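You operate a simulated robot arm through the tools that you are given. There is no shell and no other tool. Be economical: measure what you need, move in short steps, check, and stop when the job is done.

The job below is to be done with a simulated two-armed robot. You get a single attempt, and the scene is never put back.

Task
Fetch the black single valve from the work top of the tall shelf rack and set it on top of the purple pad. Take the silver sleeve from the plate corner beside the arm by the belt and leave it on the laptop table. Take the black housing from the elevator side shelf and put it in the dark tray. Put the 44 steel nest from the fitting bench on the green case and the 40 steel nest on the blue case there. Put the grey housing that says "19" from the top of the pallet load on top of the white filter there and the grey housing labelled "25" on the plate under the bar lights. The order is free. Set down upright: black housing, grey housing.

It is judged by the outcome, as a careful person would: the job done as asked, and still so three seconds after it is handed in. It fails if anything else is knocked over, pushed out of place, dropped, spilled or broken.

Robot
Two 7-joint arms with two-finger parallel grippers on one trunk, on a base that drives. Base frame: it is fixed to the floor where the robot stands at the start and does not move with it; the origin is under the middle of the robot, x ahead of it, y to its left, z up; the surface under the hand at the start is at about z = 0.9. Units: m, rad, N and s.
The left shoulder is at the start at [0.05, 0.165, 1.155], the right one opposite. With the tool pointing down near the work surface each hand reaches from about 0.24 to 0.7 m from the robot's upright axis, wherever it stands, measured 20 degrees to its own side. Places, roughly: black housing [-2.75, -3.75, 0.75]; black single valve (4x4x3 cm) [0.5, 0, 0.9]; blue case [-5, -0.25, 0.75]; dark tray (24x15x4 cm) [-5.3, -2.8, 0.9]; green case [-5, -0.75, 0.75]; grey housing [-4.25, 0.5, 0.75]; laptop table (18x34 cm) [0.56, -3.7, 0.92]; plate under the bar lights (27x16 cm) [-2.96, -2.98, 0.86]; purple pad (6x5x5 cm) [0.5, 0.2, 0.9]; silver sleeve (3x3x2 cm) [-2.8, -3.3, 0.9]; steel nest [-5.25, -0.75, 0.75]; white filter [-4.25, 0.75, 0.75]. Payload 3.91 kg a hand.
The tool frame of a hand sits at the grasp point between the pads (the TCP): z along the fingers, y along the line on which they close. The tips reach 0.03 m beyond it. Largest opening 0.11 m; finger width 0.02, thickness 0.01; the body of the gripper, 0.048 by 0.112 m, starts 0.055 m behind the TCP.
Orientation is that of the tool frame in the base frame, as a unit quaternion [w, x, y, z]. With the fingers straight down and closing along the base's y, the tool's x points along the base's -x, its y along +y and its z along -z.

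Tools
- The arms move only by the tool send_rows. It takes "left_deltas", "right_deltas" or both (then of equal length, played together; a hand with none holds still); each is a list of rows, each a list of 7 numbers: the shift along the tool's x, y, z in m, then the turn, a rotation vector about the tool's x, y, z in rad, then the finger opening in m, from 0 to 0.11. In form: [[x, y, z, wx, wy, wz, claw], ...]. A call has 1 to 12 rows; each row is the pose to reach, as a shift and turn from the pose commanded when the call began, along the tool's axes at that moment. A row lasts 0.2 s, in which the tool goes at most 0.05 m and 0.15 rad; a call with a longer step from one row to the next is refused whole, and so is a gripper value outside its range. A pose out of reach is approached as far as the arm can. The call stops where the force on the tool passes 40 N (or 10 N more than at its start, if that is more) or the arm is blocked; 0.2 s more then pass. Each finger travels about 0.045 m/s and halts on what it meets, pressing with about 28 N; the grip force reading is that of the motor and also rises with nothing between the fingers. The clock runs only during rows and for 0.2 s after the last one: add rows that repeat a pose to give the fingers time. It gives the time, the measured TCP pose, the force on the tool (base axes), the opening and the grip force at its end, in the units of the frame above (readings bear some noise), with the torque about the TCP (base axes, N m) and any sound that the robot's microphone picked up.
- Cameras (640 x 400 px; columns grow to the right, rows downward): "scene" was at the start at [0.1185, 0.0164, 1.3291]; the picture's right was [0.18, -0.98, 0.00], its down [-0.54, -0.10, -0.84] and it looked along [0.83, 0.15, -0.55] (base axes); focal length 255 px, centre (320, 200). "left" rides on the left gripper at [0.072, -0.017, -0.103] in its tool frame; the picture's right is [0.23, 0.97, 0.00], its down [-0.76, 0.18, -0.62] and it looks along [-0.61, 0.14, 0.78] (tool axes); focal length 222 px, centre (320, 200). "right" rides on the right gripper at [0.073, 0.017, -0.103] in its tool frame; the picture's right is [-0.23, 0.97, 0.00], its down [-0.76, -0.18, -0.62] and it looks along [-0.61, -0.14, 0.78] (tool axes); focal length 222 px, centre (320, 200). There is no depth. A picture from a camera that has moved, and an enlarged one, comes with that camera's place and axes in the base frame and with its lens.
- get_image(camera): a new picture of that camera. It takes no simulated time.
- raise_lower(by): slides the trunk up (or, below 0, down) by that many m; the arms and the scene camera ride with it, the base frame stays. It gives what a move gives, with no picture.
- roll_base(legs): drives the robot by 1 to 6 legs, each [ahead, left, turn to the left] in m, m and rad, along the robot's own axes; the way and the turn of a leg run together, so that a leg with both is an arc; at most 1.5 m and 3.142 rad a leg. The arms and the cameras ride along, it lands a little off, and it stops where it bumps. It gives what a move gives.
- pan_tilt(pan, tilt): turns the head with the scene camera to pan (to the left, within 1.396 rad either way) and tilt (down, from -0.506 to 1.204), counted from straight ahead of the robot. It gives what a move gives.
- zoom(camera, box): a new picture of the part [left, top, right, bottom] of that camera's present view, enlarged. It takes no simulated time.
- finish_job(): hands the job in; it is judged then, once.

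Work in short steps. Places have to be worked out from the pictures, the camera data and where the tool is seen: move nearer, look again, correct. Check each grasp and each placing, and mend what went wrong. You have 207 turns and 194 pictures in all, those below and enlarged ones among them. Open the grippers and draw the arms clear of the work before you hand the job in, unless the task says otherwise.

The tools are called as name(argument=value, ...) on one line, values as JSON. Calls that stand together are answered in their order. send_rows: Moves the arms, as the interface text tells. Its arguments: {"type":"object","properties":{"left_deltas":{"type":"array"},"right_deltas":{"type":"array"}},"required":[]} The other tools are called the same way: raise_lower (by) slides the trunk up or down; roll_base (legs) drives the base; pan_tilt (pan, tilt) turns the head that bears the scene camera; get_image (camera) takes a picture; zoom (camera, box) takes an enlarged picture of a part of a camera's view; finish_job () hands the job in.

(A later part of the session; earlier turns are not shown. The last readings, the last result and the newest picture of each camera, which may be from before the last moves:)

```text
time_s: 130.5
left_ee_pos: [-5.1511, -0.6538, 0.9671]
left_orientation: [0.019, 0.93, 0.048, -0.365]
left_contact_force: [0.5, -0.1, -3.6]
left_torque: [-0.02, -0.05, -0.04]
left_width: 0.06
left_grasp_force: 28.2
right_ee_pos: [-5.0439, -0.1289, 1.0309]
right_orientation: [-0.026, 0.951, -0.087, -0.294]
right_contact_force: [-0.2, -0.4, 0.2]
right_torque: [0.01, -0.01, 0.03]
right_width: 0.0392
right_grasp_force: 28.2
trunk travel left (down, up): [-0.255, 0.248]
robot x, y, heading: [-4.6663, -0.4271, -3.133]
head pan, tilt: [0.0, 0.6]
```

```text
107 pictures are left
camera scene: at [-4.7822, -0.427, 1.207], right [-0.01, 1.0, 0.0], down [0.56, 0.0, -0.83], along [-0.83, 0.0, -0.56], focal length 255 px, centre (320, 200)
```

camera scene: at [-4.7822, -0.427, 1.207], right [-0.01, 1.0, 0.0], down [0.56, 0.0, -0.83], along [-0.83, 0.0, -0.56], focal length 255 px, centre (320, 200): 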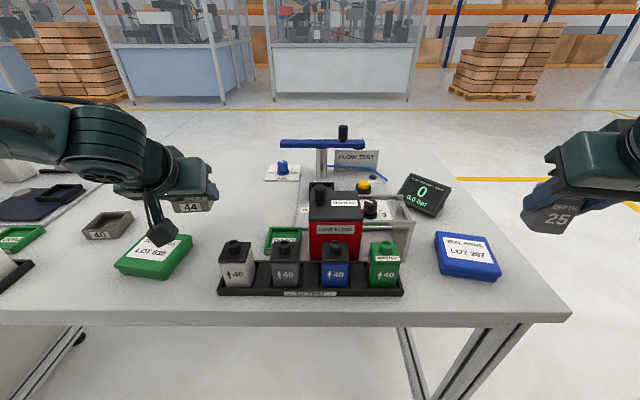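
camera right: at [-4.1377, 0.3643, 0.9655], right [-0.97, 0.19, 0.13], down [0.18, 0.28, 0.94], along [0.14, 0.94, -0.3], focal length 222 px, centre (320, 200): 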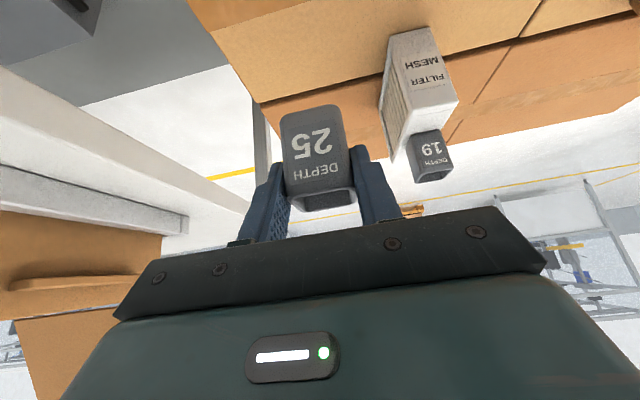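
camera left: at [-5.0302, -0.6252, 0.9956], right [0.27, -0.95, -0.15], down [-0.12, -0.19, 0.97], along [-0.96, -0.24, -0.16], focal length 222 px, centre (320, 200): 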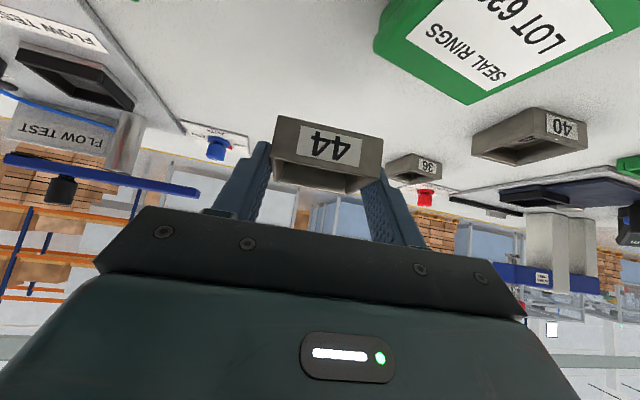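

zoom(camera="scene", box=[90, 170, 230, 290])

zoom(camera="scene", box=[400, 200, 540, 310])

```text
3.33 times, centred on (160, 230) of scene
camera zoom: at [-4.7822, -0.427, 1.207], right [-0.01, 1.0, 0.0], down [0.56, 0.0, -0.83], along [-0.83, 0.0, -0.56], focal length 850 px, centre (853, 100)
```

zoom: 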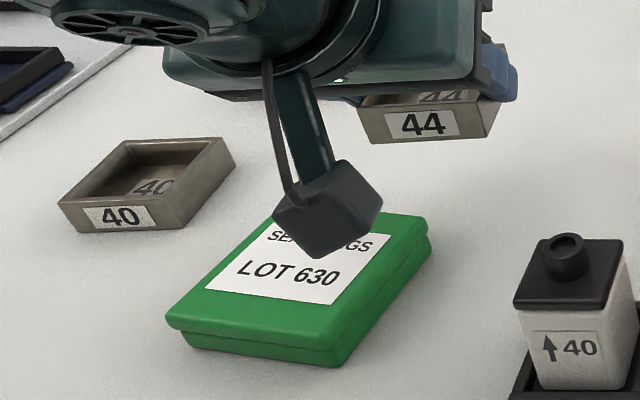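

```text
3.64 times, centred on (470, 255) of scene
camera zoom: at [-4.7822, -0.427, 1.207], right [-0.01, 1.0, 0.0], down [0.56, 0.0, -0.83], along [-0.83, 0.0, -0.56], focal length 927 px, centre (-226, 0)
```

zoom: 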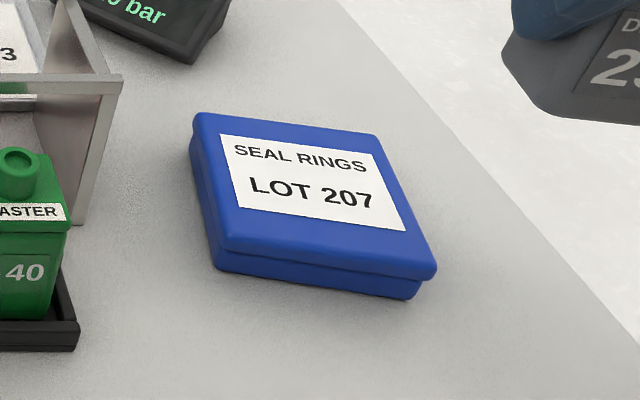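

Green case top centre ≈(-5.098,-0.714), z≈0.882. Moving nest 44 above it.

send_rows(left_deltas=[[0.015, 0.022, -0.014, 0, 0, 0, 0.045], [0.031, 0.043, -0.028, 0, 0, 0, 0.045], [0.0462, 0.065, -0.0428, 0, 0, 0, 0.045]])

get_image(camera="left")

zoom(camera="scene", box=[60, 170, 230, 300])

```text
time_s: 131.3
left_ee_pos: [-5.0813, -0.7129, 0.9668]
left_orientation: [0.019, 0.93, 0.047, -0.364]
left_contact_force: [0.1, -0.2, -2.6]
left_torque: [0.0, -0.05, 0.02]
left_width: 0.0595
left_grasp_force: 27.9
right_ee_pos: [-5.0431, -0.1288, 1.0306]
right_orientation: [-0.026, 0.952, -0.087, -0.294]
right_contact_force: [0.3, 0.1, -0.1]
right_torque: [-0.02, 0.01, -0.01]
right_width: 0.0397
right_grasp_force: 28.0
trunk travel left (down, up): [-0.255, 0.248]
robot x, y, heading: [-4.6658, -0.4271, -3.133]
head pan, tilt: [0.0, 0.6]
```

```text
104 pictures are left
camera left: at [-4.9599, -0.6836, 0.9952], right [0.27, -0.95, -0.15], down [-0.12, -0.19, 0.97], along [-0.96, -0.24, -0.16], focal length 222 px, centre (320, 200)
```

left: 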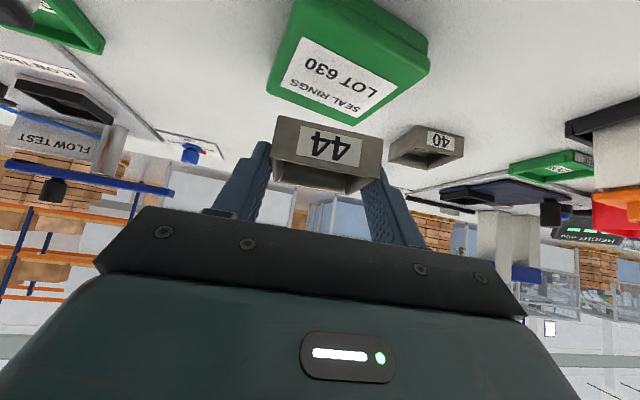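

```text
3.08 times, centred on (145, 235) of scene
camera zoom: at [-4.7821, -0.4273, 1.207], right [-0.01, 1.0, 0.0], down [0.56, 0.0, -0.83], along [-0.83, 0.0, -0.56], focal length 784 px, centre (858, 92)
```

zoom: 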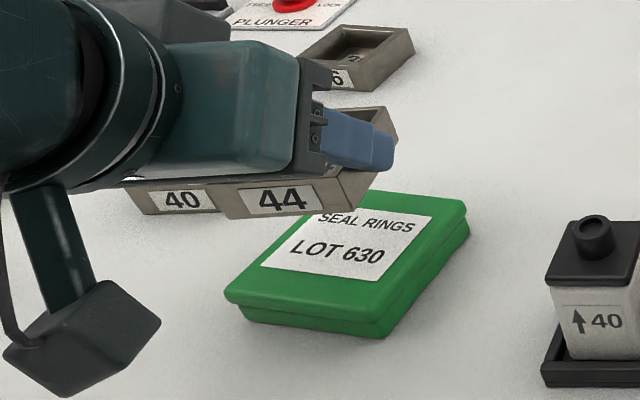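

Alignment confirmed from the left camera (case centre (-5.101,-0.716)). Lowering 4.5 cm, then creeping to contact.

send_rows(left_deltas=[[0.014, 0.003, 0.017, 0, 0, 0, 0.045], [0.029, 0.003, 0.0345, 0, 0, 0, 0.045], [0.0315, 0.003, 0.0372, 0, 0, 0, 0.045]])

get_image(camera="left")

```text
time_s: 132.1
left_ee_pos: [-5.0833, -0.7155, 0.9196]
left_orientation: [0.019, 0.929, 0.048, -0.367]
left_contact_force: [2.0, -1.1, 5.4]
left_torque: [0.05, -0.17, -0.01]
left_width: 0.0597
left_grasp_force: 28.3
right_ee_pos: [-5.0424, -0.1284, 1.0307]
right_orientation: [-0.026, 0.952, -0.087, -0.294]
right_contact_force: [-0.3, 0.0, -1.1]
right_torque: [0.02, 0.0, 0.01]
right_width: 0.0395
right_grasp_force: 28.1
trunk travel left (down, up): [-0.255, 0.248]
robot x, y, heading: [-4.6647, -0.4248, -3.136]
head pan, tilt: [0.0, 0.6]
```

```text
102 pictures are left
camera left: at [-4.9618, -0.6863, 0.9469], right [0.27, -0.95, -0.15], down [-0.11, -0.19, 0.98], along [-0.96, -0.24, -0.16], focal length 222 px, centre (320, 200)
```

left: 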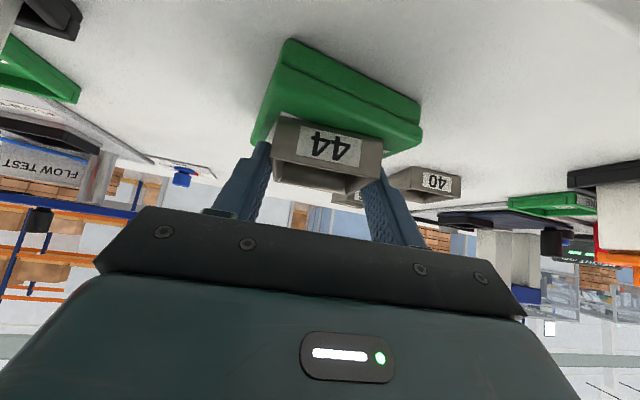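

Contact at the predicted height. Releasing.

send_rows(left_deltas=[[0, 0, 0, 0, 0, 0, 0.062], [0, 0, 0, 0, 0, 0, 0.07], [0, 0, 0, 0, 0, 0, 0.08]])

send_rows(left_deltas=[[0, 0, -0.03, 0, 0, 0, 0.085], [-0.01, 0, -0.07, 0, 0, 0, 0.085], [-0.03, 0, -0.1, 0, 0, 0, 0.085]])

get_image(camera="left")

```text
time_s: 132.9
left_ee_pos: [-5.0831, -0.7153, 0.9183]
left_orientation: [0.019, 0.93, 0.048, -0.365]
left_contact_force: [0.0, 0.1, 0.5]
left_torque: [0.04, 0.0, -0.01]
left_width: 0.08
left_grasp_force: 0.1
right_ee_pos: [-5.0429, -0.1294, 1.0308]
right_orientation: [-0.026, 0.951, -0.088, -0.294]
right_contact_force: [-0.5, 0.0, 0.2]
right_torque: [-0.01, 0.0, 0.0]
right_width: 0.0397
right_grasp_force: 28.0
trunk travel left (down, up): [-0.255, 0.248]
robot x, y, heading: [-4.6675, -0.4283, -3.136]
head pan, tilt: [0.0, 0.6]
```

```text
time_s: 133.7
left_ee_pos: [-5.0386, -0.7106, 1.0108]
left_orientation: [0.019, 0.93, 0.049, -0.364]
left_contact_force: [-0.2, 0.4, 0.0]
left_torque: [-0.01, 0.0, -0.01]
left_width: 0.085
left_grasp_force: 0.2
left hand out of reach, approached as far as the arm can: row 2
right_ee_pos: [-5.0429, -0.1286, 1.0311]
right_orientation: [-0.026, 0.952, -0.086, -0.293]
right_contact_force: [-0.2, 0.0, -0.2]
right_torque: [-0.01, 0.02, -0.01]
right_width: 0.0394
right_grasp_force: 27.9
trunk travel left (down, up): [-0.255, 0.248]
robot x, y, heading: [-4.6648, -0.426, -3.138]
head pan, tilt: [0.0, 0.6]
```

```text
101 pictures are left
camera left: at [-4.9169, -0.6822, 1.039], right [0.27, -0.95, -0.15], down [-0.12, -0.19, 0.97], along [-0.96, -0.24, -0.16], focal length 222 px, centre (320, 200)
```

left: 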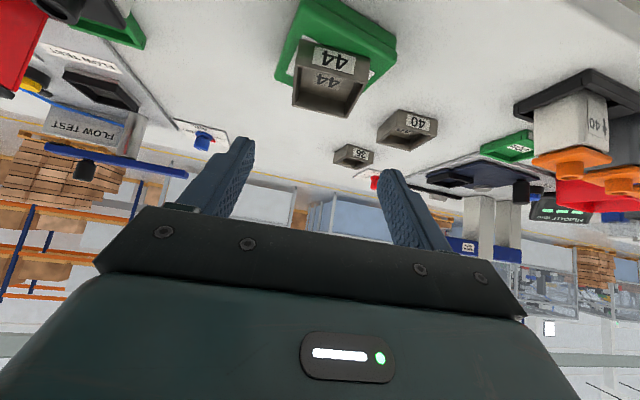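

44 is on the green case. Raising the trunk 6 cm so the held cup clears the bottle rack, then sliding the base 0.2 m left for nest 40.

raise_lower(by=0.06)

roll_base(legs=[[0, 0.2, 0]])

zoom(camera="left", box=[140, 0, 420, 175])

get_image(camera="scene")

```text
time_s: 134.7
left_ee_pos: [-5.0382, -0.7102, 1.0709]
left_orientation: [0.019, 0.93, 0.048, -0.364]
left_contact_force: [0.7, 0.3, 0.7]
left_torque: [-0.01, -0.02, -0.02]
left_width: 0.085
left_grasp_force: 0.0
right_ee_pos: [-5.0422, -0.1278, 1.0904]
right_orientation: [-0.026, 0.951, -0.088, -0.294]
right_contact_force: [-0.3, -0.1, -0.7]
right_torque: [0.0, -0.03, 0.01]
right_width: 0.0394
right_grasp_force: 28.2
trunk travel left (down, up): [-0.315, 0.188]
robot x, y, heading: [-4.6654, -0.4264, -3.139]
head pan, tilt: [0.0, 0.6]
```

```text
time_s: 137.0
left_ee_pos: [-5.0376, -0.9073, 1.0713]
left_orientation: [0.019, 0.93, 0.048, -0.364]
left_contact_force: [0.3, -0.5, 0.6]
left_torque: [-0.03, 0.01, -0.02]
left_width: 0.0849
left_grasp_force: 0.2
right_ee_pos: [-5.0417, -0.3259, 1.0905]
right_orientation: [-0.026, 0.952, -0.086, -0.294]
right_contact_force: [1.0, 0.0, -0.4]
right_torque: [-0.01, -0.02, 0.02]
right_width: 0.0395
right_grasp_force: 28.5
trunk travel left (down, up): [-0.315, 0.188]
robot x, y, heading: [-4.6631, -0.6229, -3.132]
head pan, tilt: [0.0, 0.6]
```

```text
2.29 times, centred on (280, 88) of left
camera zoom: at [-4.9165, -0.8788, 1.0988], right [0.27, -0.95, -0.15], down [-0.12, -0.19, 0.97], along [-0.96, -0.24, -0.16], focal length 508 px, centre (411, 457)
```

zoom: 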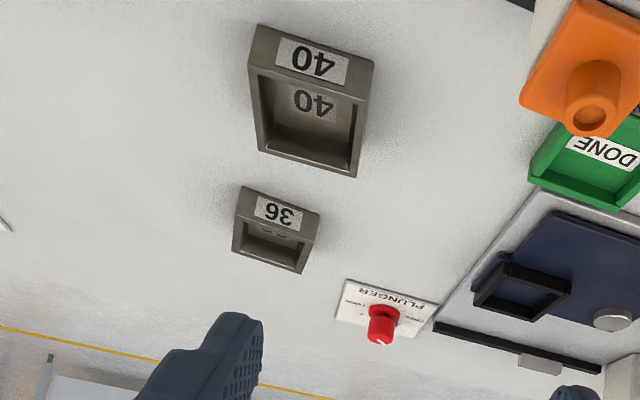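

```text
99 pictures are left
camera scene: at [-4.7811, -0.6234, 1.267], right [0.0, 1.0, 0.0], down [0.56, 0.0, -0.83], along [-0.83, 0.0, -0.56], focal length 255 px, centre (320, 200)
```

scene: 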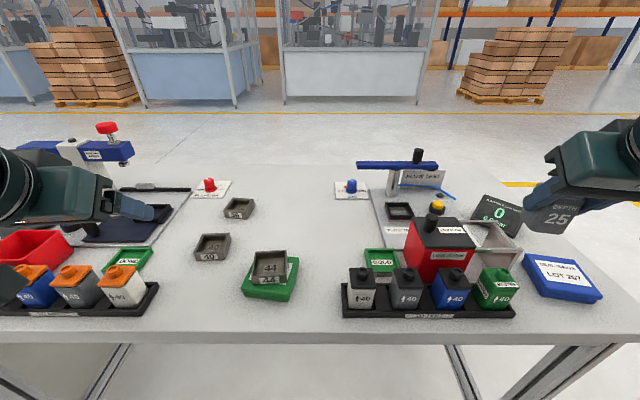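

Nest 40: rim centre (-5.184,-0.859), yaw matches the tool. Moving to hover.

send_rows(left_deltas=[[0.0, -0.016, 0.04, 0, 0, 0, 0.082], [0.01, -0.032, 0.075, 0, 0, 0, 0.082], [0.02, -0.048, 0.105, 0, 0, 0, 0.082], [0.0298, -0.0637, 0.1348, 0, 0, 0, 0.082]])

get_image(camera="left")

```text
time_s: 138.0
left_ee_pos: [-5.1138, -0.8504, 0.9542]
left_orientation: [0.019, 0.93, 0.048, -0.365]
left_contact_force: [-0.5, -0.5, -0.9]
left_torque: [0.01, -0.02, -0.02]
left_width: 0.0823
left_grasp_force: 0.0
right_ee_pos: [-5.0423, -0.3255, 1.09]
right_orientation: [-0.026, 0.952, -0.087, -0.294]
right_contact_force: [-0.2, -0.7, -0.7]
right_torque: [0.0, -0.02, -0.02]
right_width: 0.0394
right_grasp_force: 28.1
trunk travel left (down, up): [-0.315, 0.188]
robot x, y, heading: [-4.6658, -0.6226, -3.136]
head pan, tilt: [0.0, 0.6]
```

```text
98 pictures are left
camera left: at [-4.993, -0.8225, 0.9817], right [0.27, -0.95, -0.15], down [-0.12, -0.19, 0.97], along [-0.96, -0.24, -0.16], focal length 222 px, centre (320, 200)
```

left: 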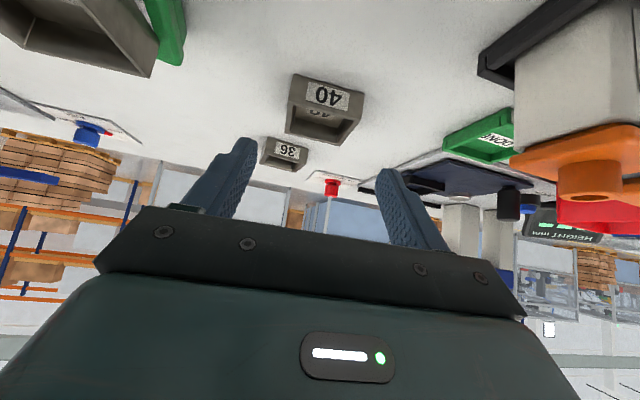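

send_rows(left_deltas=[[0, 0.003, 0.03, 0, 0, 0, 0.082], [0, 0.004, 0.056, 0, 0, 0, 0.082], [0, 0.004, 0.0805, 0, 0, 0, 0.082]])

get_image(camera="left")

```text
time_s: 138.8
left_ee_pos: [-5.1678, -0.8606, 0.8939]
left_orientation: [0.02, 0.93, 0.049, -0.364]
left_contact_force: [-0.3, -0.3, -0.3]
left_torque: [0.01, 0.03, 0.01]
left_width: 0.0816
left_grasp_force: 0.1
right_ee_pos: [-5.0426, -0.3247, 1.0899]
right_orientation: [-0.026, 0.952, -0.087, -0.293]
right_contact_force: [0.1, 0.3, -0.5]
right_torque: [-0.01, -0.02, 0.02]
right_width: 0.0396
right_grasp_force: 28.0
trunk travel left (down, up): [-0.315, 0.188]
robot x, y, heading: [-4.6675, -0.624, -3.137]
head pan, tilt: [0.0, 0.6]
```

```text
97 pictures are left
camera left: at [-5.0468, -0.8316, 0.9219], right [0.27, -0.95, -0.15], down [-0.12, -0.19, 0.97], along [-0.96, -0.24, -0.16], focal length 222 px, centre (320, 200)
```

left: 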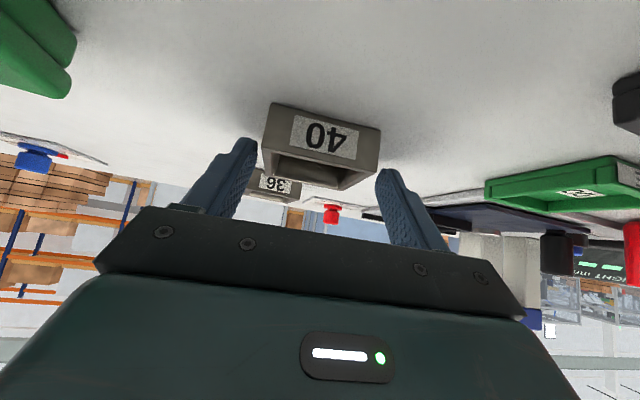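

Nest 40 is between the fingers. Closing and lifting.

send_rows(left_deltas=[[0, 0, 0.0, 0, 0, 0, 0.072], [0, 0, 0, 0, 0, 0, 0.062], [0, 0, 0, 0, 0, 0, 0.052], [0, 0, 0, 0, 0, 0, 0.045], [0, 0, 0, 0, 0, 0, 0.045]])

get_image(camera="left")

```text
time_s: 140.0
left_ee_pos: [-5.1674, -0.8588, 0.8939]
left_orientation: [0.018, 0.93, 0.047, -0.364]
left_contact_force: [-0.5, 1.0, -0.2]
left_torque: [0.08, 0.08, -0.01]
left_width: 0.0598
left_grasp_force: 27.9
right_ee_pos: [-5.0416, -0.3255, 1.0903]
right_orientation: [-0.026, 0.952, -0.087, -0.294]
right_contact_force: [-0.9, 0.6, -1.0]
right_torque: [0.03, 0.03, 0.0]
right_width: 0.0397
right_grasp_force: 27.7
trunk travel left (down, up): [-0.315, 0.188]
robot x, y, heading: [-4.6613, -0.6225, -3.139]
head pan, tilt: [0.0, 0.6]
```

```text
96 pictures are left
camera left: at [-5.0464, -0.8315, 0.9222], right [0.26, -0.95, -0.15], down [-0.12, -0.19, 0.97], along [-0.96, -0.24, -0.16], focal length 222 px, centre (320, 200)
```

left: 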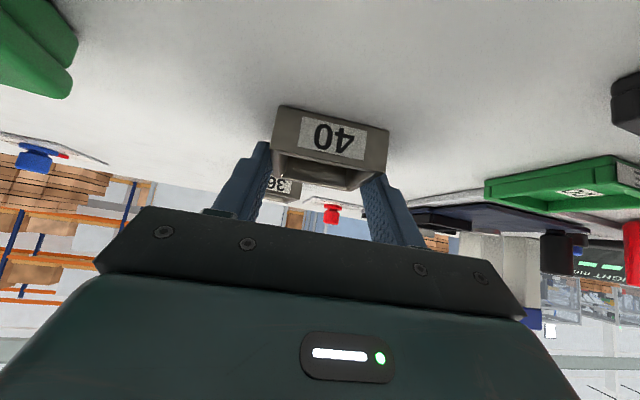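

Nest 40 held (5.98 cm). Raising 0.14 m, backing 0.25 m, sliding right 0.54 m toward the blue case.

raise_lower(by=0.14)

roll_base(legs=[[-0.25, 0, 0], [0, -0.54, 0]])

get_image(camera="scene")

```text
time_s: 141.7
left_ee_pos: [-5.1689, -0.8605, 1.0338]
left_orientation: [0.019, 0.93, 0.048, -0.364]
left_contact_force: [0.3, 0.3, -3.6]
left_torque: [0.01, -0.03, 0.0]
left_width: 0.0596
left_grasp_force: 28.0
right_ee_pos: [-5.0432, -0.3249, 1.2292]
right_orientation: [-0.027, 0.951, -0.088, -0.294]
right_contact_force: [-0.4, 0.8, 0.1]
right_torque: [0.01, -0.02, 0.0]
right_width: 0.0392
right_grasp_force: 27.7
trunk travel left (down, up): [-0.455, 0.048]
robot x, y, heading: [-4.6629, -0.6245, -3.139]
head pan, tilt: [0.0, 0.6]
```

```text
time_s: 148.4
left_ee_pos: [-4.9164, -0.3115, 1.0325]
left_orientation: [0.018, 0.93, 0.045, -0.365]
left_contact_force: [-0.1, 0.0, -2.3]
left_torque: [-0.01, -0.03, -0.04]
left_width: 0.0594
left_grasp_force: 27.5
right_ee_pos: [-4.7901, 0.2245, 1.2307]
right_orientation: [-0.027, 0.951, -0.089, -0.294]
right_contact_force: [0.3, -0.2, 0.4]
right_torque: [0.02, -0.01, 0.01]
right_width: 0.0397
right_grasp_force: 28.0
trunk travel left (down, up): [-0.455, 0.048]
robot x, y, heading: [-4.416, -0.0744, -3.141]
head pan, tilt: [0.0, 0.6]
```

```text
95 pictures are left
camera scene: at [-4.5306, -0.0755, 1.4069], right [0.0, 1.0, 0.0], down [0.57, 0.0, -0.82], along [-0.82, 0.0, -0.57], focal length 255 px, centre (320, 200)
```

scene: 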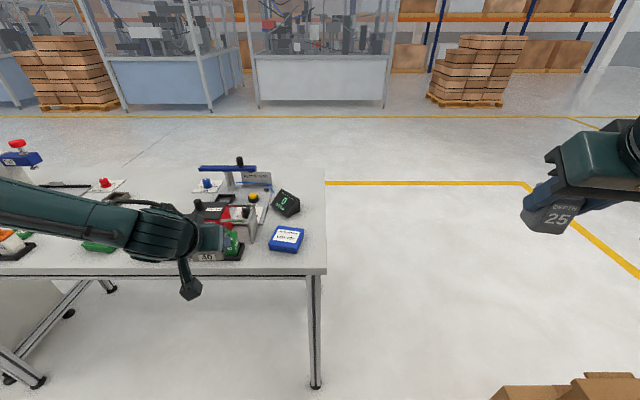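

Moving the hand 0.14 m toward robot-right, to line up with the blue case before driving in.

send_rows(left_deltas=[[0.0036, -0.046, -0.0033, 0, 0, 0, 0.045], [0.0072, -0.092, -0.0067, 0, 0, 0, 0.045], [0.0108, -0.139, -0.01, 0, 0, 0, 0.045]])

zoom(camera="scene", box=[220, 170, 360, 290])

```text
time_s: 149.2
left_ee_pos: [-4.9059, -0.2159, 1.0534]
left_orientation: [0.018, 0.93, 0.045, -0.363]
left_contact_force: [0.5, 0.1, -3.0]
left_torque: [0.01, -0.07, -0.02]
left_width: 0.0595
left_grasp_force: 28.3
left hand out of reach, approached as far as the arm can: row 2, 3
right_ee_pos: [-4.7894, 0.2235, 1.2298]
right_orientation: [-0.026, 0.952, -0.089, -0.293]
right_contact_force: [0.4, -0.1, 0.1]
right_torque: [-0.02, 0.01, 0.05]
right_width: 0.0395
right_grasp_force: 27.5
trunk travel left (down, up): [-0.455, 0.048]
robot x, y, heading: [-4.4161, -0.0756, -3.137]
head pan, tilt: [0.0, 0.6]
```

```text
3.33 times, centred on (290, 230) of scene
camera zoom: at [-4.5303, -0.0751, 1.407], right [0.0, 1.0, 0.0], down [0.56, 0.0, -0.83], along [-0.83, 0.0, -0.56], focal length 850 px, centre (420, 100)
```

zoom: 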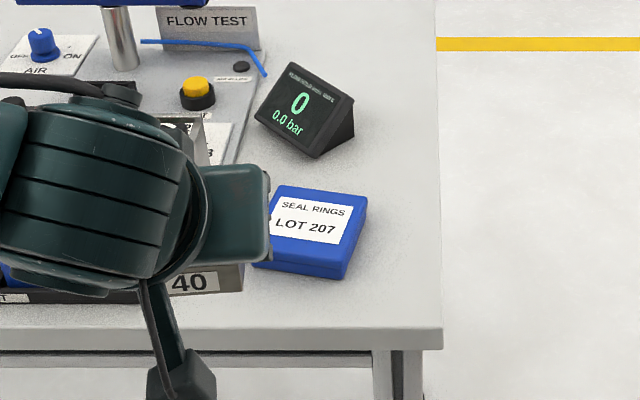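

Lateral limit reached (0.14 m). I'll take the remaining 4.5 cm with the base while driving in 0.175 m.

roll_base(legs=[[0.175, -0.045, 0]])

get_image(camera="left")

get_image(camera="scene")

```text
time_s: 150.7
left_ee_pos: [-5.0843, -0.1719, 1.0525]
left_orientation: [0.018, 0.93, 0.047, -0.364]
left_contact_force: [0.3, -0.9, -2.7]
left_torque: [-0.03, -0.05, 0.02]
left_width: 0.0597
left_grasp_force: 28.3
right_ee_pos: [-4.9705, 0.2681, 1.2291]
right_orientation: [-0.027, 0.951, -0.087, -0.294]
right_contact_force: [-0.6, -0.4, -0.1]
right_torque: [0.0, 0.0, -0.01]
right_width: 0.0394
right_grasp_force: 27.7
trunk travel left (down, up): [-0.455, 0.048]
robot x, y, heading: [-4.5904, -0.0335, -3.136]
head pan, tilt: [0.0, 0.6]
```

```text
93 pictures are left
camera left: at [-4.9651, -0.1437, 1.0806], right [0.26, -0.95, -0.15], down [-0.12, -0.19, 0.97], along [-0.96, -0.24, -0.16], focal length 222 px, centre (320, 200)
```

left: 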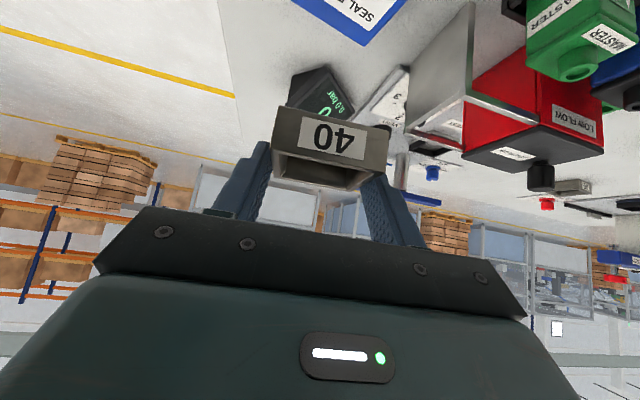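

```text
92 pictures are left
camera scene: at [-4.7101, -0.0309, 1.4068], right [0.0, 1.0, 0.0], down [0.57, 0.0, -0.82], along [-0.82, 0.0, -0.57], focal length 255 px, centre (320, 200)
```

scene: 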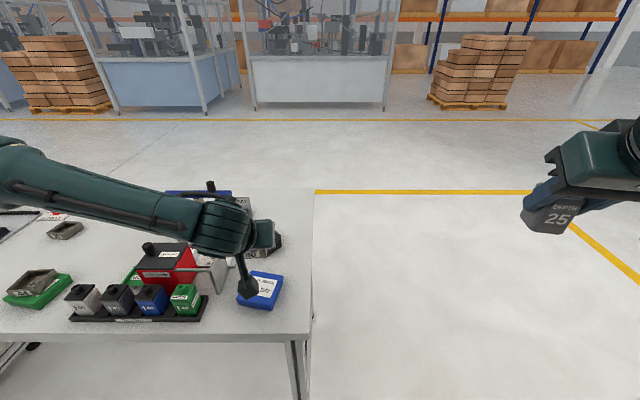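

Lowering by trunk 0.1 m keeps the arm posture; then I check alignment over the blue case.

raise_lower(by=-0.1)

send_rows(left_deltas=[[-0.0075, 0.002, 0.007, 0, 0, 0, 0.045], [-0.0075, 0.002, 0.007, 0, 0, 0, 0.045]])

get_image(camera="left")

zoom(camera="scene", box=[200, 200, 330, 330])

```text
time_s: 152.1
left_ee_pos: [-5.0852, -0.1725, 0.9525]
left_orientation: [0.018, 0.93, 0.046, -0.365]
left_contact_force: [-0.6, -0.9, -4.4]
left_torque: [0.01, -0.07, 0.0]
left_width: 0.0596
left_grasp_force: 28.0
right_ee_pos: [-4.9694, 0.2671, 1.1307]
right_orientation: [-0.026, 0.952, -0.087, -0.293]
right_contact_force: [0.2, -0.2, -0.7]
right_torque: [0.02, 0.03, -0.01]
right_width: 0.0395
right_grasp_force: 28.0
trunk travel left (down, up): [-0.355, 0.148]
robot x, y, heading: [-4.5927, -0.0327, -3.14]
head pan, tilt: [0.0, 0.6]
```

```text
time_s: 152.7
left_ee_pos: [-5.0958, -0.1754, 0.952]
left_orientation: [0.018, 0.93, 0.046, -0.365]
left_contact_force: [-0.2, 0.0, -4.1]
left_torque: [-0.01, -0.03, -0.03]
left_width: 0.0602
left_grasp_force: 28.2
right_ee_pos: [-4.9692, 0.2674, 1.1301]
right_orientation: [-0.027, 0.952, -0.088, -0.293]
right_contact_force: [-0.1, 0.8, -0.2]
right_torque: [0.0, 0.02, 0.01]
right_width: 0.0396
right_grasp_force: 28.3
trunk travel left (down, up): [-0.355, 0.148]
robot x, y, heading: [-4.5931, -0.0332, -3.137]
head pan, tilt: [0.0, 0.6]
```

```text
91 pictures are left
camera left: at [-4.9744, -0.1473, 0.9807], right [0.26, -0.95, -0.15], down [-0.12, -0.19, 0.97], along [-0.96, -0.24, -0.16], focal length 222 px, centre (320, 200)
```

left: 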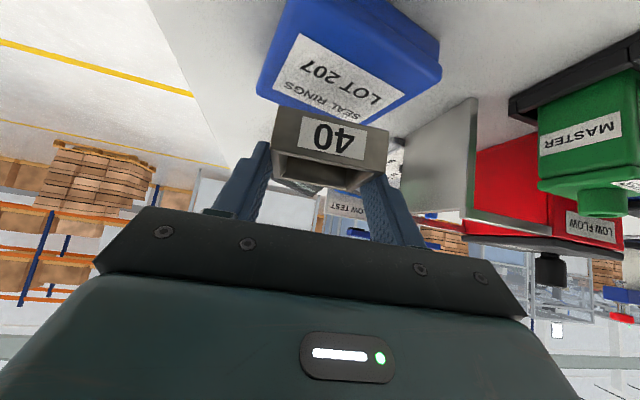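

```text
3.08 times, centred on (265, 265) of scene
camera zoom: at [-4.7093, -0.0311, 1.307], right [0.0, 1.0, 0.0], down [0.57, 0.0, -0.82], along [-0.82, 0.0, -0.57], focal length 784 px, centre (489, 0)
```

zoom: 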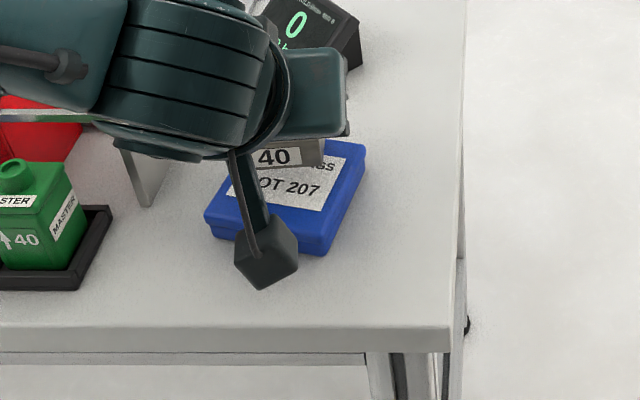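

Aligned. Lowering to contact.

send_rows(left_deltas=[[0.013, 0, 0.008, 0, 0, 0, 0.045], [0.0245, 0, 0.019, 0, 0, 0, 0.045], [0.0268, 0, 0.0214, 0, 0, 0, 0.045]])

get_image(camera="left")

```text
time_s: 153.5
left_ee_pos: [-5.0867, -0.1859, 0.9283]
left_orientation: [0.018, 0.93, 0.046, -0.365]
left_contact_force: [0.6, 0.7, -3.1]
left_torque: [0.01, -0.03, 0.02]
left_width: 0.0596
left_grasp_force: 28.0
left hand out of reach, approached as far as the arm can: row 1, 2, 3
right_ee_pos: [-4.9696, 0.2681, 1.1283]
right_orientation: [-0.026, 0.951, -0.087, -0.294]
right_contact_force: [-0.2, 0.0, 0.2]
right_torque: [-0.03, -0.05, 0.01]
right_width: 0.0397
right_grasp_force: 28.1
trunk travel left (down, up): [-0.355, 0.148]
robot x, y, heading: [-4.5917, -0.0305, -3.135]
head pan, tilt: [0.0, 0.6]
```

```text
89 pictures are left
camera left: at [-4.9658, -0.158, 0.9573], right [0.26, -0.95, -0.16], down [-0.12, -0.19, 0.97], along [-0.96, -0.24, -0.16], focal length 222 px, centre (320, 200)
```

left: 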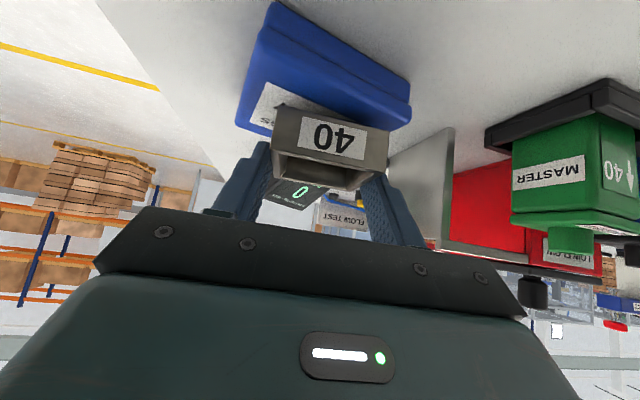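

The arm slid 1 cm left at its limit; I correct with a 1 cm base shift and lower the rest with the trunk.

roll_base(legs=[[0, -0.012, 0]])

raise_lower(by=-0.008)

get_image(camera="left")

```text
time_s: 154.3
left_ee_pos: [-5.086, -0.1735, 0.929]
left_orientation: [0.018, 0.93, 0.046, -0.365]
left_contact_force: [-0.1, -0.1, -3.6]
left_torque: [0.04, -0.03, 0.02]
left_width: 0.0597
left_grasp_force: 28.8
right_ee_pos: [-4.9698, 0.2796, 1.1296]
right_orientation: [-0.026, 0.951, -0.089, -0.294]
right_contact_force: [1.0, 0.5, -0.4]
right_torque: [-0.03, 0.01, 0.01]
right_width: 0.0395
right_grasp_force: 28.1
trunk travel left (down, up): [-0.355, 0.148]
robot x, y, heading: [-4.5966, -0.0218, -3.141]
head pan, tilt: [0.0, 0.6]
```

```text
time_s: 154.8
left_ee_pos: [-5.0867, -0.175, 0.9216]
left_orientation: [0.017, 0.931, 0.046, -0.363]
left_contact_force: [0.3, 1.4, -2.2]
left_torque: [0.0, -0.02, 0.01]
left_width: 0.0597
left_grasp_force: 28.5
right_ee_pos: [-4.9688, 0.2779, 1.1226]
right_orientation: [-0.026, 0.951, -0.088, -0.294]
right_contact_force: [-0.1, 0.0, -0.8]
right_torque: [0.0, -0.02, 0.0]
right_width: 0.0394
right_grasp_force: 27.7
trunk travel left (down, up): [-0.347, 0.156]
robot x, y, heading: [-4.5916, -0.0178, -3.141]
head pan, tilt: [0.0, 0.6]
```

```text
88 pictures are left
camera left: at [-4.9658, -0.146, 0.9495], right [0.26, -0.95, -0.16], down [-0.12, -0.19, 0.97], along [-0.96, -0.24, -0.16], focal length 222 px, centre (320, 200)
```

left: 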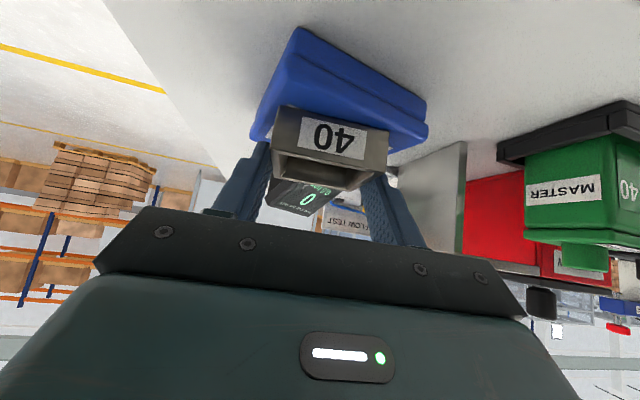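

raise_lower(by=-0.004)

```text
time_s: 155.4
left_ee_pos: [-5.0869, -0.1743, 0.9215]
left_orientation: [0.017, 0.929, 0.047, -0.368]
left_contact_force: [3.0, -3.7, 18.9]
left_torque: [-0.23, -0.58, -0.05]
left_width: 0.0598
left_grasp_force: 28.4
right_ee_pos: [-4.9674, 0.28, 1.1177]
right_orientation: [-0.026, 0.951, -0.088, -0.294]
right_contact_force: [0.5, 0.0, 0.0]
right_torque: [0.03, -0.03, -0.03]
right_width: 0.0396
right_grasp_force: 27.6
trunk travel left (down, up): [-0.343, 0.16]
robot x, y, heading: [-4.5942, -0.0169, -3.138]
head pan, tilt: [0.0, 0.6]
```

Contact (19 N). Releasing, then backing away with the trunk up a little first.

send_rows(left_deltas=[[0, 0, 0, 0, 0, 0, 0.062], [0, 0, 0, 0, 0, 0, 0.07], [0, 0, 0, 0, 0, 0, 0.08]])

send_rows(left_deltas=[[0, 0, -0.03, 0, 0, 0, 0.085], [0, 0, -0.06, 0, 0, 0, 0.085], [0, 0, -0.09, 0, 0, 0, 0.085]])

get_image(camera="left")

get_image(camera="scene")

```text
time_s: 156.2
left_ee_pos: [-5.0868, -0.1745, 0.9174]
left_orientation: [0.018, 0.93, 0.046, -0.364]
left_contact_force: [0.6, -0.8, 1.0]
left_torque: [-0.02, 0.0, 0.0]
left_width: 0.0798
left_grasp_force: 0.1
right_ee_pos: [-4.9692, 0.2798, 1.1178]
right_orientation: [-0.026, 0.951, -0.088, -0.294]
right_contact_force: [-0.4, -0.2, -0.6]
right_torque: [0.0, -0.04, 0.01]
right_width: 0.0397
right_grasp_force: 27.5
trunk travel left (down, up): [-0.343, 0.16]
robot x, y, heading: [-4.5903, -0.0204, -3.134]
head pan, tilt: [0.0, 0.6]
```

```text
time_s: 157.0
left_ee_pos: [-5.0282, -0.1668, 0.9837]
left_orientation: [0.017, 0.93, 0.047, -0.363]
left_contact_force: [0.0, 0.5, 0.3]
left_torque: [0.02, -0.04, 0.0]
left_width: 0.085
left_grasp_force: 0.0
right_ee_pos: [-4.9682, 0.2797, 1.1186]
right_orientation: [-0.027, 0.951, -0.088, -0.294]
right_contact_force: [0.0, 0.3, -0.9]
right_torque: [0.0, -0.02, 0.0]
right_width: 0.0392
right_grasp_force: 27.8
trunk travel left (down, up): [-0.343, 0.16]
robot x, y, heading: [-4.5918, -0.0159, -3.138]
head pan, tilt: [0.0, 0.6]
```

```text
87 pictures are left
camera left: at [-4.9065, -0.1384, 1.0117], right [0.26, -0.95, -0.16], down [-0.12, -0.19, 0.97], along [-0.96, -0.24, -0.16], focal length 222 px, centre (320, 200)
```

left: 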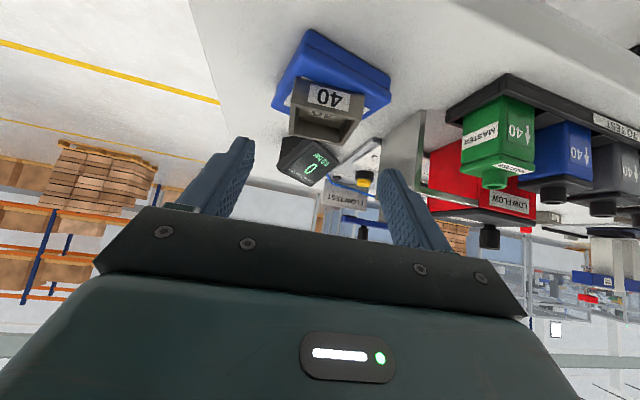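

```text
86 pictures are left
camera scene: at [-4.7087, -0.019, 1.295], right [0.0, 1.0, 0.0], down [0.56, 0.0, -0.83], along [-0.83, 0.0, -0.56], focal length 255 px, centre (320, 200)
```

scene: 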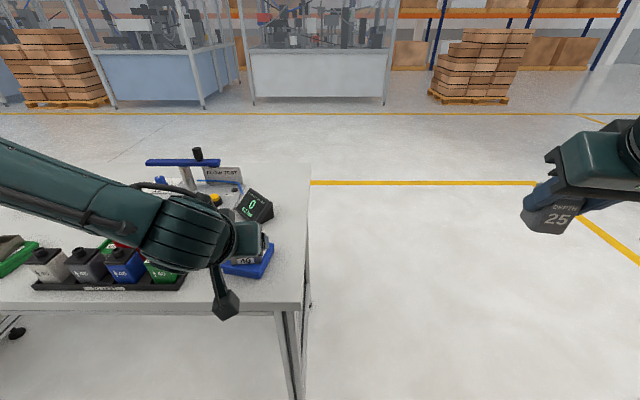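

Both nests are placed. Raise, back away from the bench, then turn to face -y and survey the cell area.

raise_lower(by=0.12)

roll_base(legs=[[-0.4, 0.0, 0], [0, 0.4, 0], [0, 0, 1.57]])

pan_tilt(pan=0, tilt=0.3)

get_image(camera="scene")

```text
time_s: 158.5
left_ee_pos: [-5.0277, -0.1666, 1.1038]
left_orientation: [0.017, 0.93, 0.046, -0.364]
left_contact_force: [-0.1, -0.9, 0.3]
left_torque: [0.03, -0.03, -0.01]
left_width: 0.0849
left_grasp_force: 0.1
right_ee_pos: [-4.9691, 0.2793, 1.2389]
right_orientation: [-0.026, 0.952, -0.088, -0.293]
right_contact_force: [0.5, -0.6, -0.1]
right_torque: [0.0, 0.0, 0.0]
right_width: 0.0396
right_grasp_force: 28.2
trunk travel left (down, up): [-0.463, 0.04]
robot x, y, heading: [-4.593, -0.0161, -3.136]
head pan, tilt: [0.0, 0.6]
```

```text
time_s: 168.4
left_ee_pos: [-4.0528, -0.8573, 1.1043]
left_orientation: [0.269, 0.629, 0.686, -0.247]
left_contact_force: [0.6, -0.5, 0.6]
left_torque: [-0.02, 0.01, 0.01]
left_width: 0.0851
left_grasp_force: 0.0
right_ee_pos: [-4.4976, -0.7932, 1.237]
right_orientation: [0.187, 0.739, 0.606, -0.227]
right_contact_force: [0.5, 0.4, -0.3]
right_torque: [0.02, -0.03, 0.0]
right_width: 0.0397
right_grasp_force: 27.9
trunk travel left (down, up): [-0.463, 0.04]
robot x, y, heading: [-4.1944, -0.4206, -1.581]
head pan, tilt: [0.0, 0.6]
```

```text
time_s: 169.2
left_ee_pos: [-4.0528, -0.8574, 1.1032]
left_orientation: [0.268, 0.63, 0.686, -0.247]
left_contact_force: [0.3, -0.2, 0.4]
left_torque: [-0.02, 0.0, 0.02]
left_width: 0.0849
left_grasp_force: 0.1
right_ee_pos: [-4.4981, -0.7923, 1.2383]
right_orientation: [0.188, 0.739, 0.605, -0.228]
right_contact_force: [-0.7, 0.8, -0.6]
right_torque: [0.0, 0.04, 0.0]
right_width: 0.0396
right_grasp_force: 28.2
trunk travel left (down, up): [-0.463, 0.04]
robot x, y, heading: [-4.1949, -0.4151, -1.582]
head pan, tilt: [0.0, 0.3]
```

```text
85 pictures are left
camera scene: at [-4.1936, -0.5415, 1.4424], right [-1.0, 0.01, 0.0], down [0.0, 0.3, -0.96], along [-0.01, -0.95, -0.3], focal length 255 px, centre (320, 200)
```

scene: 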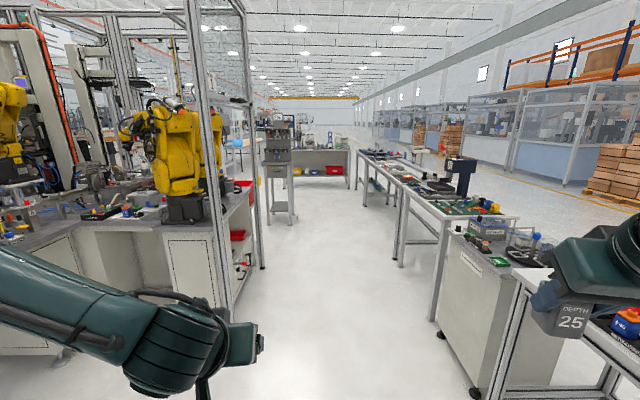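

The cell with the yellow arm is ahead-left; target spots lie inside it. Looking left to see my left elbow's clearance and the cell's openings.

pan_tilt(pan=0.75, tilt=0.3)

get_image(camera="scene")

zoom(camera="scene", box=[300, 80, 640, 300])

```text
time_s: 170.3
left_ee_pos: [-4.0519, -0.8576, 1.1038]
left_orientation: [0.269, 0.629, 0.686, -0.247]
left_contact_force: [-0.3, 0.3, -0.1]
left_torque: [-0.01, 0.01, 0.0]
left_width: 0.0848
left_grasp_force: 0.0
right_ee_pos: [-4.4986, -0.7926, 1.238]
right_orientation: [0.187, 0.739, 0.605, -0.228]
right_contact_force: [-0.4, -0.6, -0.9]
right_torque: [0.0, 0.0, 0.01]
right_width: 0.0394
right_grasp_force: 27.9
trunk travel left (down, up): [-0.463, 0.04]
robot x, y, heading: [-4.1924, -0.4173, -1.582]
head pan, tilt: [0.75, 0.3]
```

```text
84 pictures are left
camera scene: at [-4.1297, -0.5171, 1.4425], right [-0.74, -0.67, 0.0], down [-0.2, 0.22, -0.96], along [0.64, -0.71, -0.3], focal length 255 px, centre (320, 200)
```

scene: 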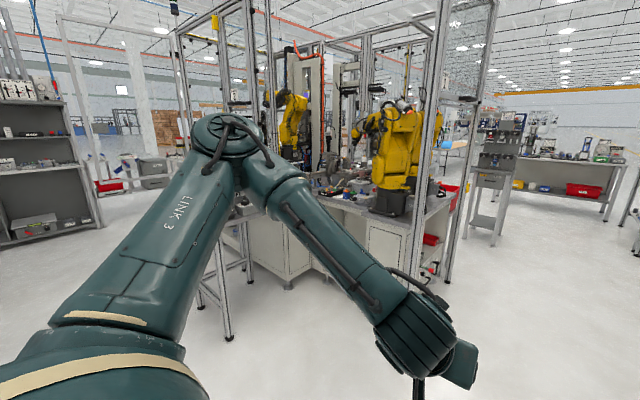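

```text
1.82 times, centred on (470, 190) of scene
camera zoom: at [-4.1297, -0.5171, 1.4425], right [-0.74, -0.67, 0.0], down [-0.2, 0.22, -0.96], along [0.64, -0.71, -0.3], focal length 463 px, centre (47, 218)
```

zoom: 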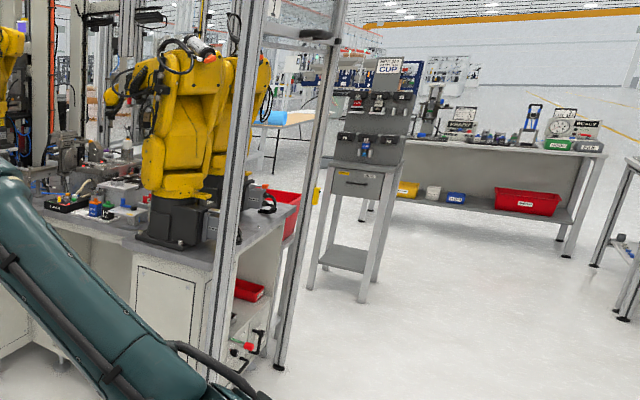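

Driving down the aisle about 1.1 m and looking again at the cell.

roll_base(legs=[[1.1, 0.06, 0]])

pan_tilt(pan=0.95, tilt=0.35)

get_image(camera="scene")

pan_tilt(pan=0.2, tilt=0.35)

get_image(camera="scene")

```text
time_s: 176.0
left_ee_pos: [-4.0114, -1.9664, 1.1031]
left_orientation: [0.267, 0.632, 0.684, -0.248]
left_contact_force: [-0.2, -0.7, -0.9]
left_torque: [0.03, 0.01, 0.01]
left_width: 0.085
left_grasp_force: 0.0
right_ee_pos: [-4.4561, -1.8967, 1.2382]
right_orientation: [0.187, 0.741, 0.603, -0.228]
right_contact_force: [-0.7, 0.0, -0.6]
right_torque: [-0.02, 0.01, 0.03]
right_width: 0.0395
right_grasp_force: 27.7
trunk travel left (down, up): [-0.463, 0.04]
robot x, y, heading: [-4.1459, -1.5295, -1.593]
head pan, tilt: [0.75, 0.3]
```

```text
time_s: 176.7
left_ee_pos: [-4.0114, -1.9652, 1.1033]
left_orientation: [0.268, 0.632, 0.684, -0.248]
left_contact_force: [-0.7, 0.7, -0.4]
left_torque: [0.0, 0.0, 0.01]
left_width: 0.085
left_grasp_force: 0.1
right_ee_pos: [-4.4565, -1.8963, 1.2381]
right_orientation: [0.186, 0.742, 0.602, -0.228]
right_contact_force: [1.1, -0.1, -0.2]
right_torque: [0.02, -0.02, 0.02]
right_width: 0.0397
right_grasp_force: 27.7
trunk travel left (down, up): [-0.463, 0.04]
robot x, y, heading: [-4.1497, -1.5294, -1.59]
head pan, tilt: [0.949, 0.351]
```

```text
82 pictures are left
camera scene: at [-4.0736, -1.6111, 1.4378], right [-0.6, -0.8, 0.0], down [-0.28, 0.21, -0.94], along [0.75, -0.56, -0.34], focal length 255 px, centre (320, 200)
```

scene: 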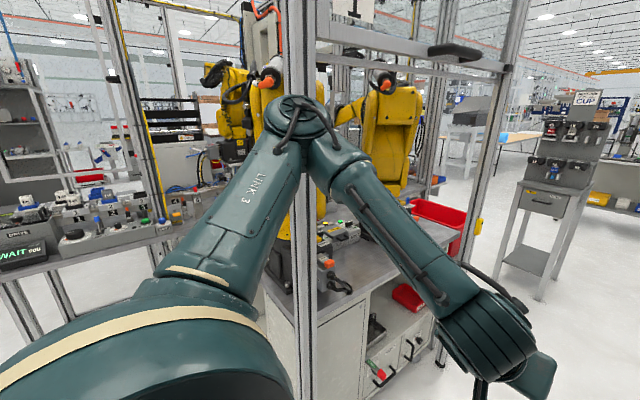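

```text
time_s: 177.8
left_ee_pos: [-4.0124, -1.9648, 1.1039]
left_orientation: [0.267, 0.632, 0.683, -0.248]
left_contact_force: [-0.4, 0.1, 0.2]
left_torque: [0.02, 0.0, -0.01]
left_width: 0.0847
left_grasp_force: 0.1
right_ee_pos: [-4.4567, -1.8961, 1.2375]
right_orientation: [0.187, 0.741, 0.603, -0.228]
right_contact_force: [0.1, 0.2, -0.5]
right_torque: [0.01, 0.02, 0.01]
right_width: 0.0397
right_grasp_force: 27.6
trunk travel left (down, up): [-0.463, 0.04]
robot x, y, heading: [-4.1492, -1.5242, -1.592]
head pan, tilt: [0.201, 0.351]
```

```text
81 pictures are left
camera scene: at [-4.1313, -1.647, 1.4377], right [-0.98, -0.18, 0.0], down [-0.06, 0.34, -0.94], along [0.17, -0.92, -0.34], focal length 255 px, centre (320, 200)
```

scene: 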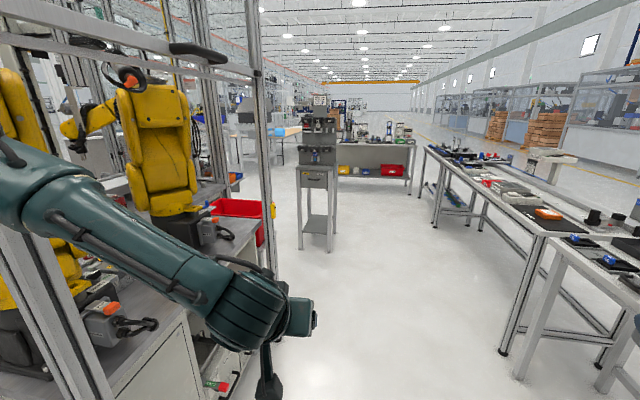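

The south side of the cell looks open. Driving on 1.45 m and looking left again.

roll_base(legs=[[1.45, -0.08, 0]])

pan_tilt(pan=1.2, tilt=0.35)

get_image(camera="scene")

pan_tilt(pan=-0.9, tilt=0.4)

get_image(camera="scene")

```text
time_s: 185.0
left_ee_pos: [-4.1304, -3.4058, 1.1041]
left_orientation: [0.266, 0.636, 0.68, -0.25]
left_contact_force: [-1.0, -0.1, -0.6]
left_torque: [0.01, 0.0, -0.01]
left_width: 0.0851
left_grasp_force: 0.1
right_ee_pos: [-4.5738, -3.332, 1.2381]
right_orientation: [0.185, 0.746, 0.598, -0.229]
right_contact_force: [0.3, 0.2, 0.6]
right_torque: [0.0, 0.0, -0.01]
right_width: 0.0394
right_grasp_force: 27.5
trunk travel left (down, up): [-0.463, 0.04]
robot x, y, heading: [-4.2621, -2.9636, -1.599]
head pan, tilt: [0.201, 0.351]
```

```text
time_s: 186.2
left_ee_pos: [-4.1291, -3.4048, 1.1039]
left_orientation: [0.266, 0.636, 0.68, -0.25]
left_contact_force: [0.0, -0.2, -0.5]
left_torque: [0.01, 0.01, -0.04]
left_width: 0.0851
left_grasp_force: 0.0
right_ee_pos: [-4.5742, -3.3303, 1.2382]
right_orientation: [0.185, 0.745, 0.598, -0.229]
right_contact_force: [-0.2, 0.0, 0.0]
right_torque: [0.04, 0.03, 0.01]
right_width: 0.0393
right_grasp_force: 27.8
trunk travel left (down, up): [-0.463, 0.04]
robot x, y, heading: [-4.2567, -2.9651, -1.601]
head pan, tilt: [1.201, 0.351]
```

```text
80 pictures are left
camera scene: at [-4.1758, -3.0293, 1.4377], right [-0.39, -0.92, 0.0], down [-0.32, 0.13, -0.94], along [0.86, -0.37, -0.34], focal length 255 px, centre (320, 200)
```

scene: 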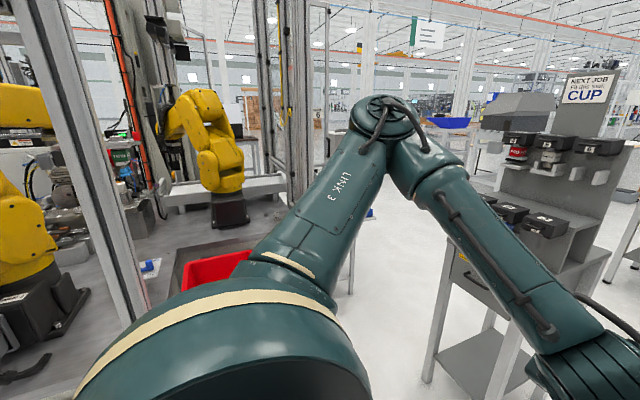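

```text
time_s: 188.2
left_ee_pos: [-4.1295, -3.4045, 1.1037]
left_orientation: [0.266, 0.636, 0.68, -0.249]
left_contact_force: [0.0, -0.5, -0.2]
left_torque: [-0.03, -0.02, -0.03]
left_width: 0.0851
left_grasp_force: 0.1
right_ee_pos: [-4.5737, -3.3306, 1.2391]
right_orientation: [0.185, 0.746, 0.597, -0.23]
right_contact_force: [-0.6, -0.3, 0.6]
right_torque: [-0.02, 0.0, -0.02]
right_width: 0.0395
right_grasp_force: 28.3
trunk travel left (down, up): [-0.463, 0.04]
robot x, y, heading: [-4.2649, -2.9629, -1.597]
head pan, tilt: [-0.901, 0.4]
```

```text
79 pictures are left
camera scene: at [-4.3358, -3.0483, 1.4332], right [-0.6, 0.8, 0.0], down [0.31, 0.23, -0.92], along [-0.74, -0.55, -0.39], focal length 255 px, centre (320, 200)
```

scene: 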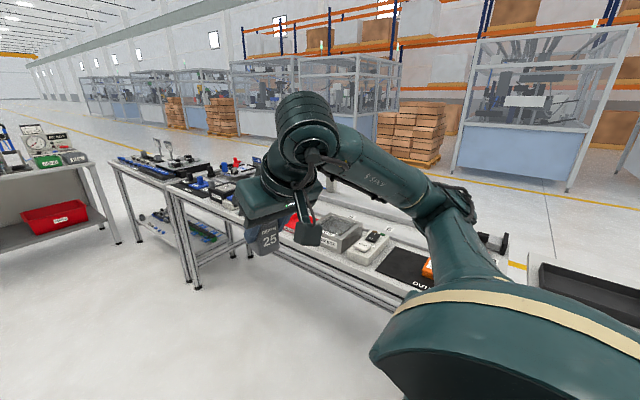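

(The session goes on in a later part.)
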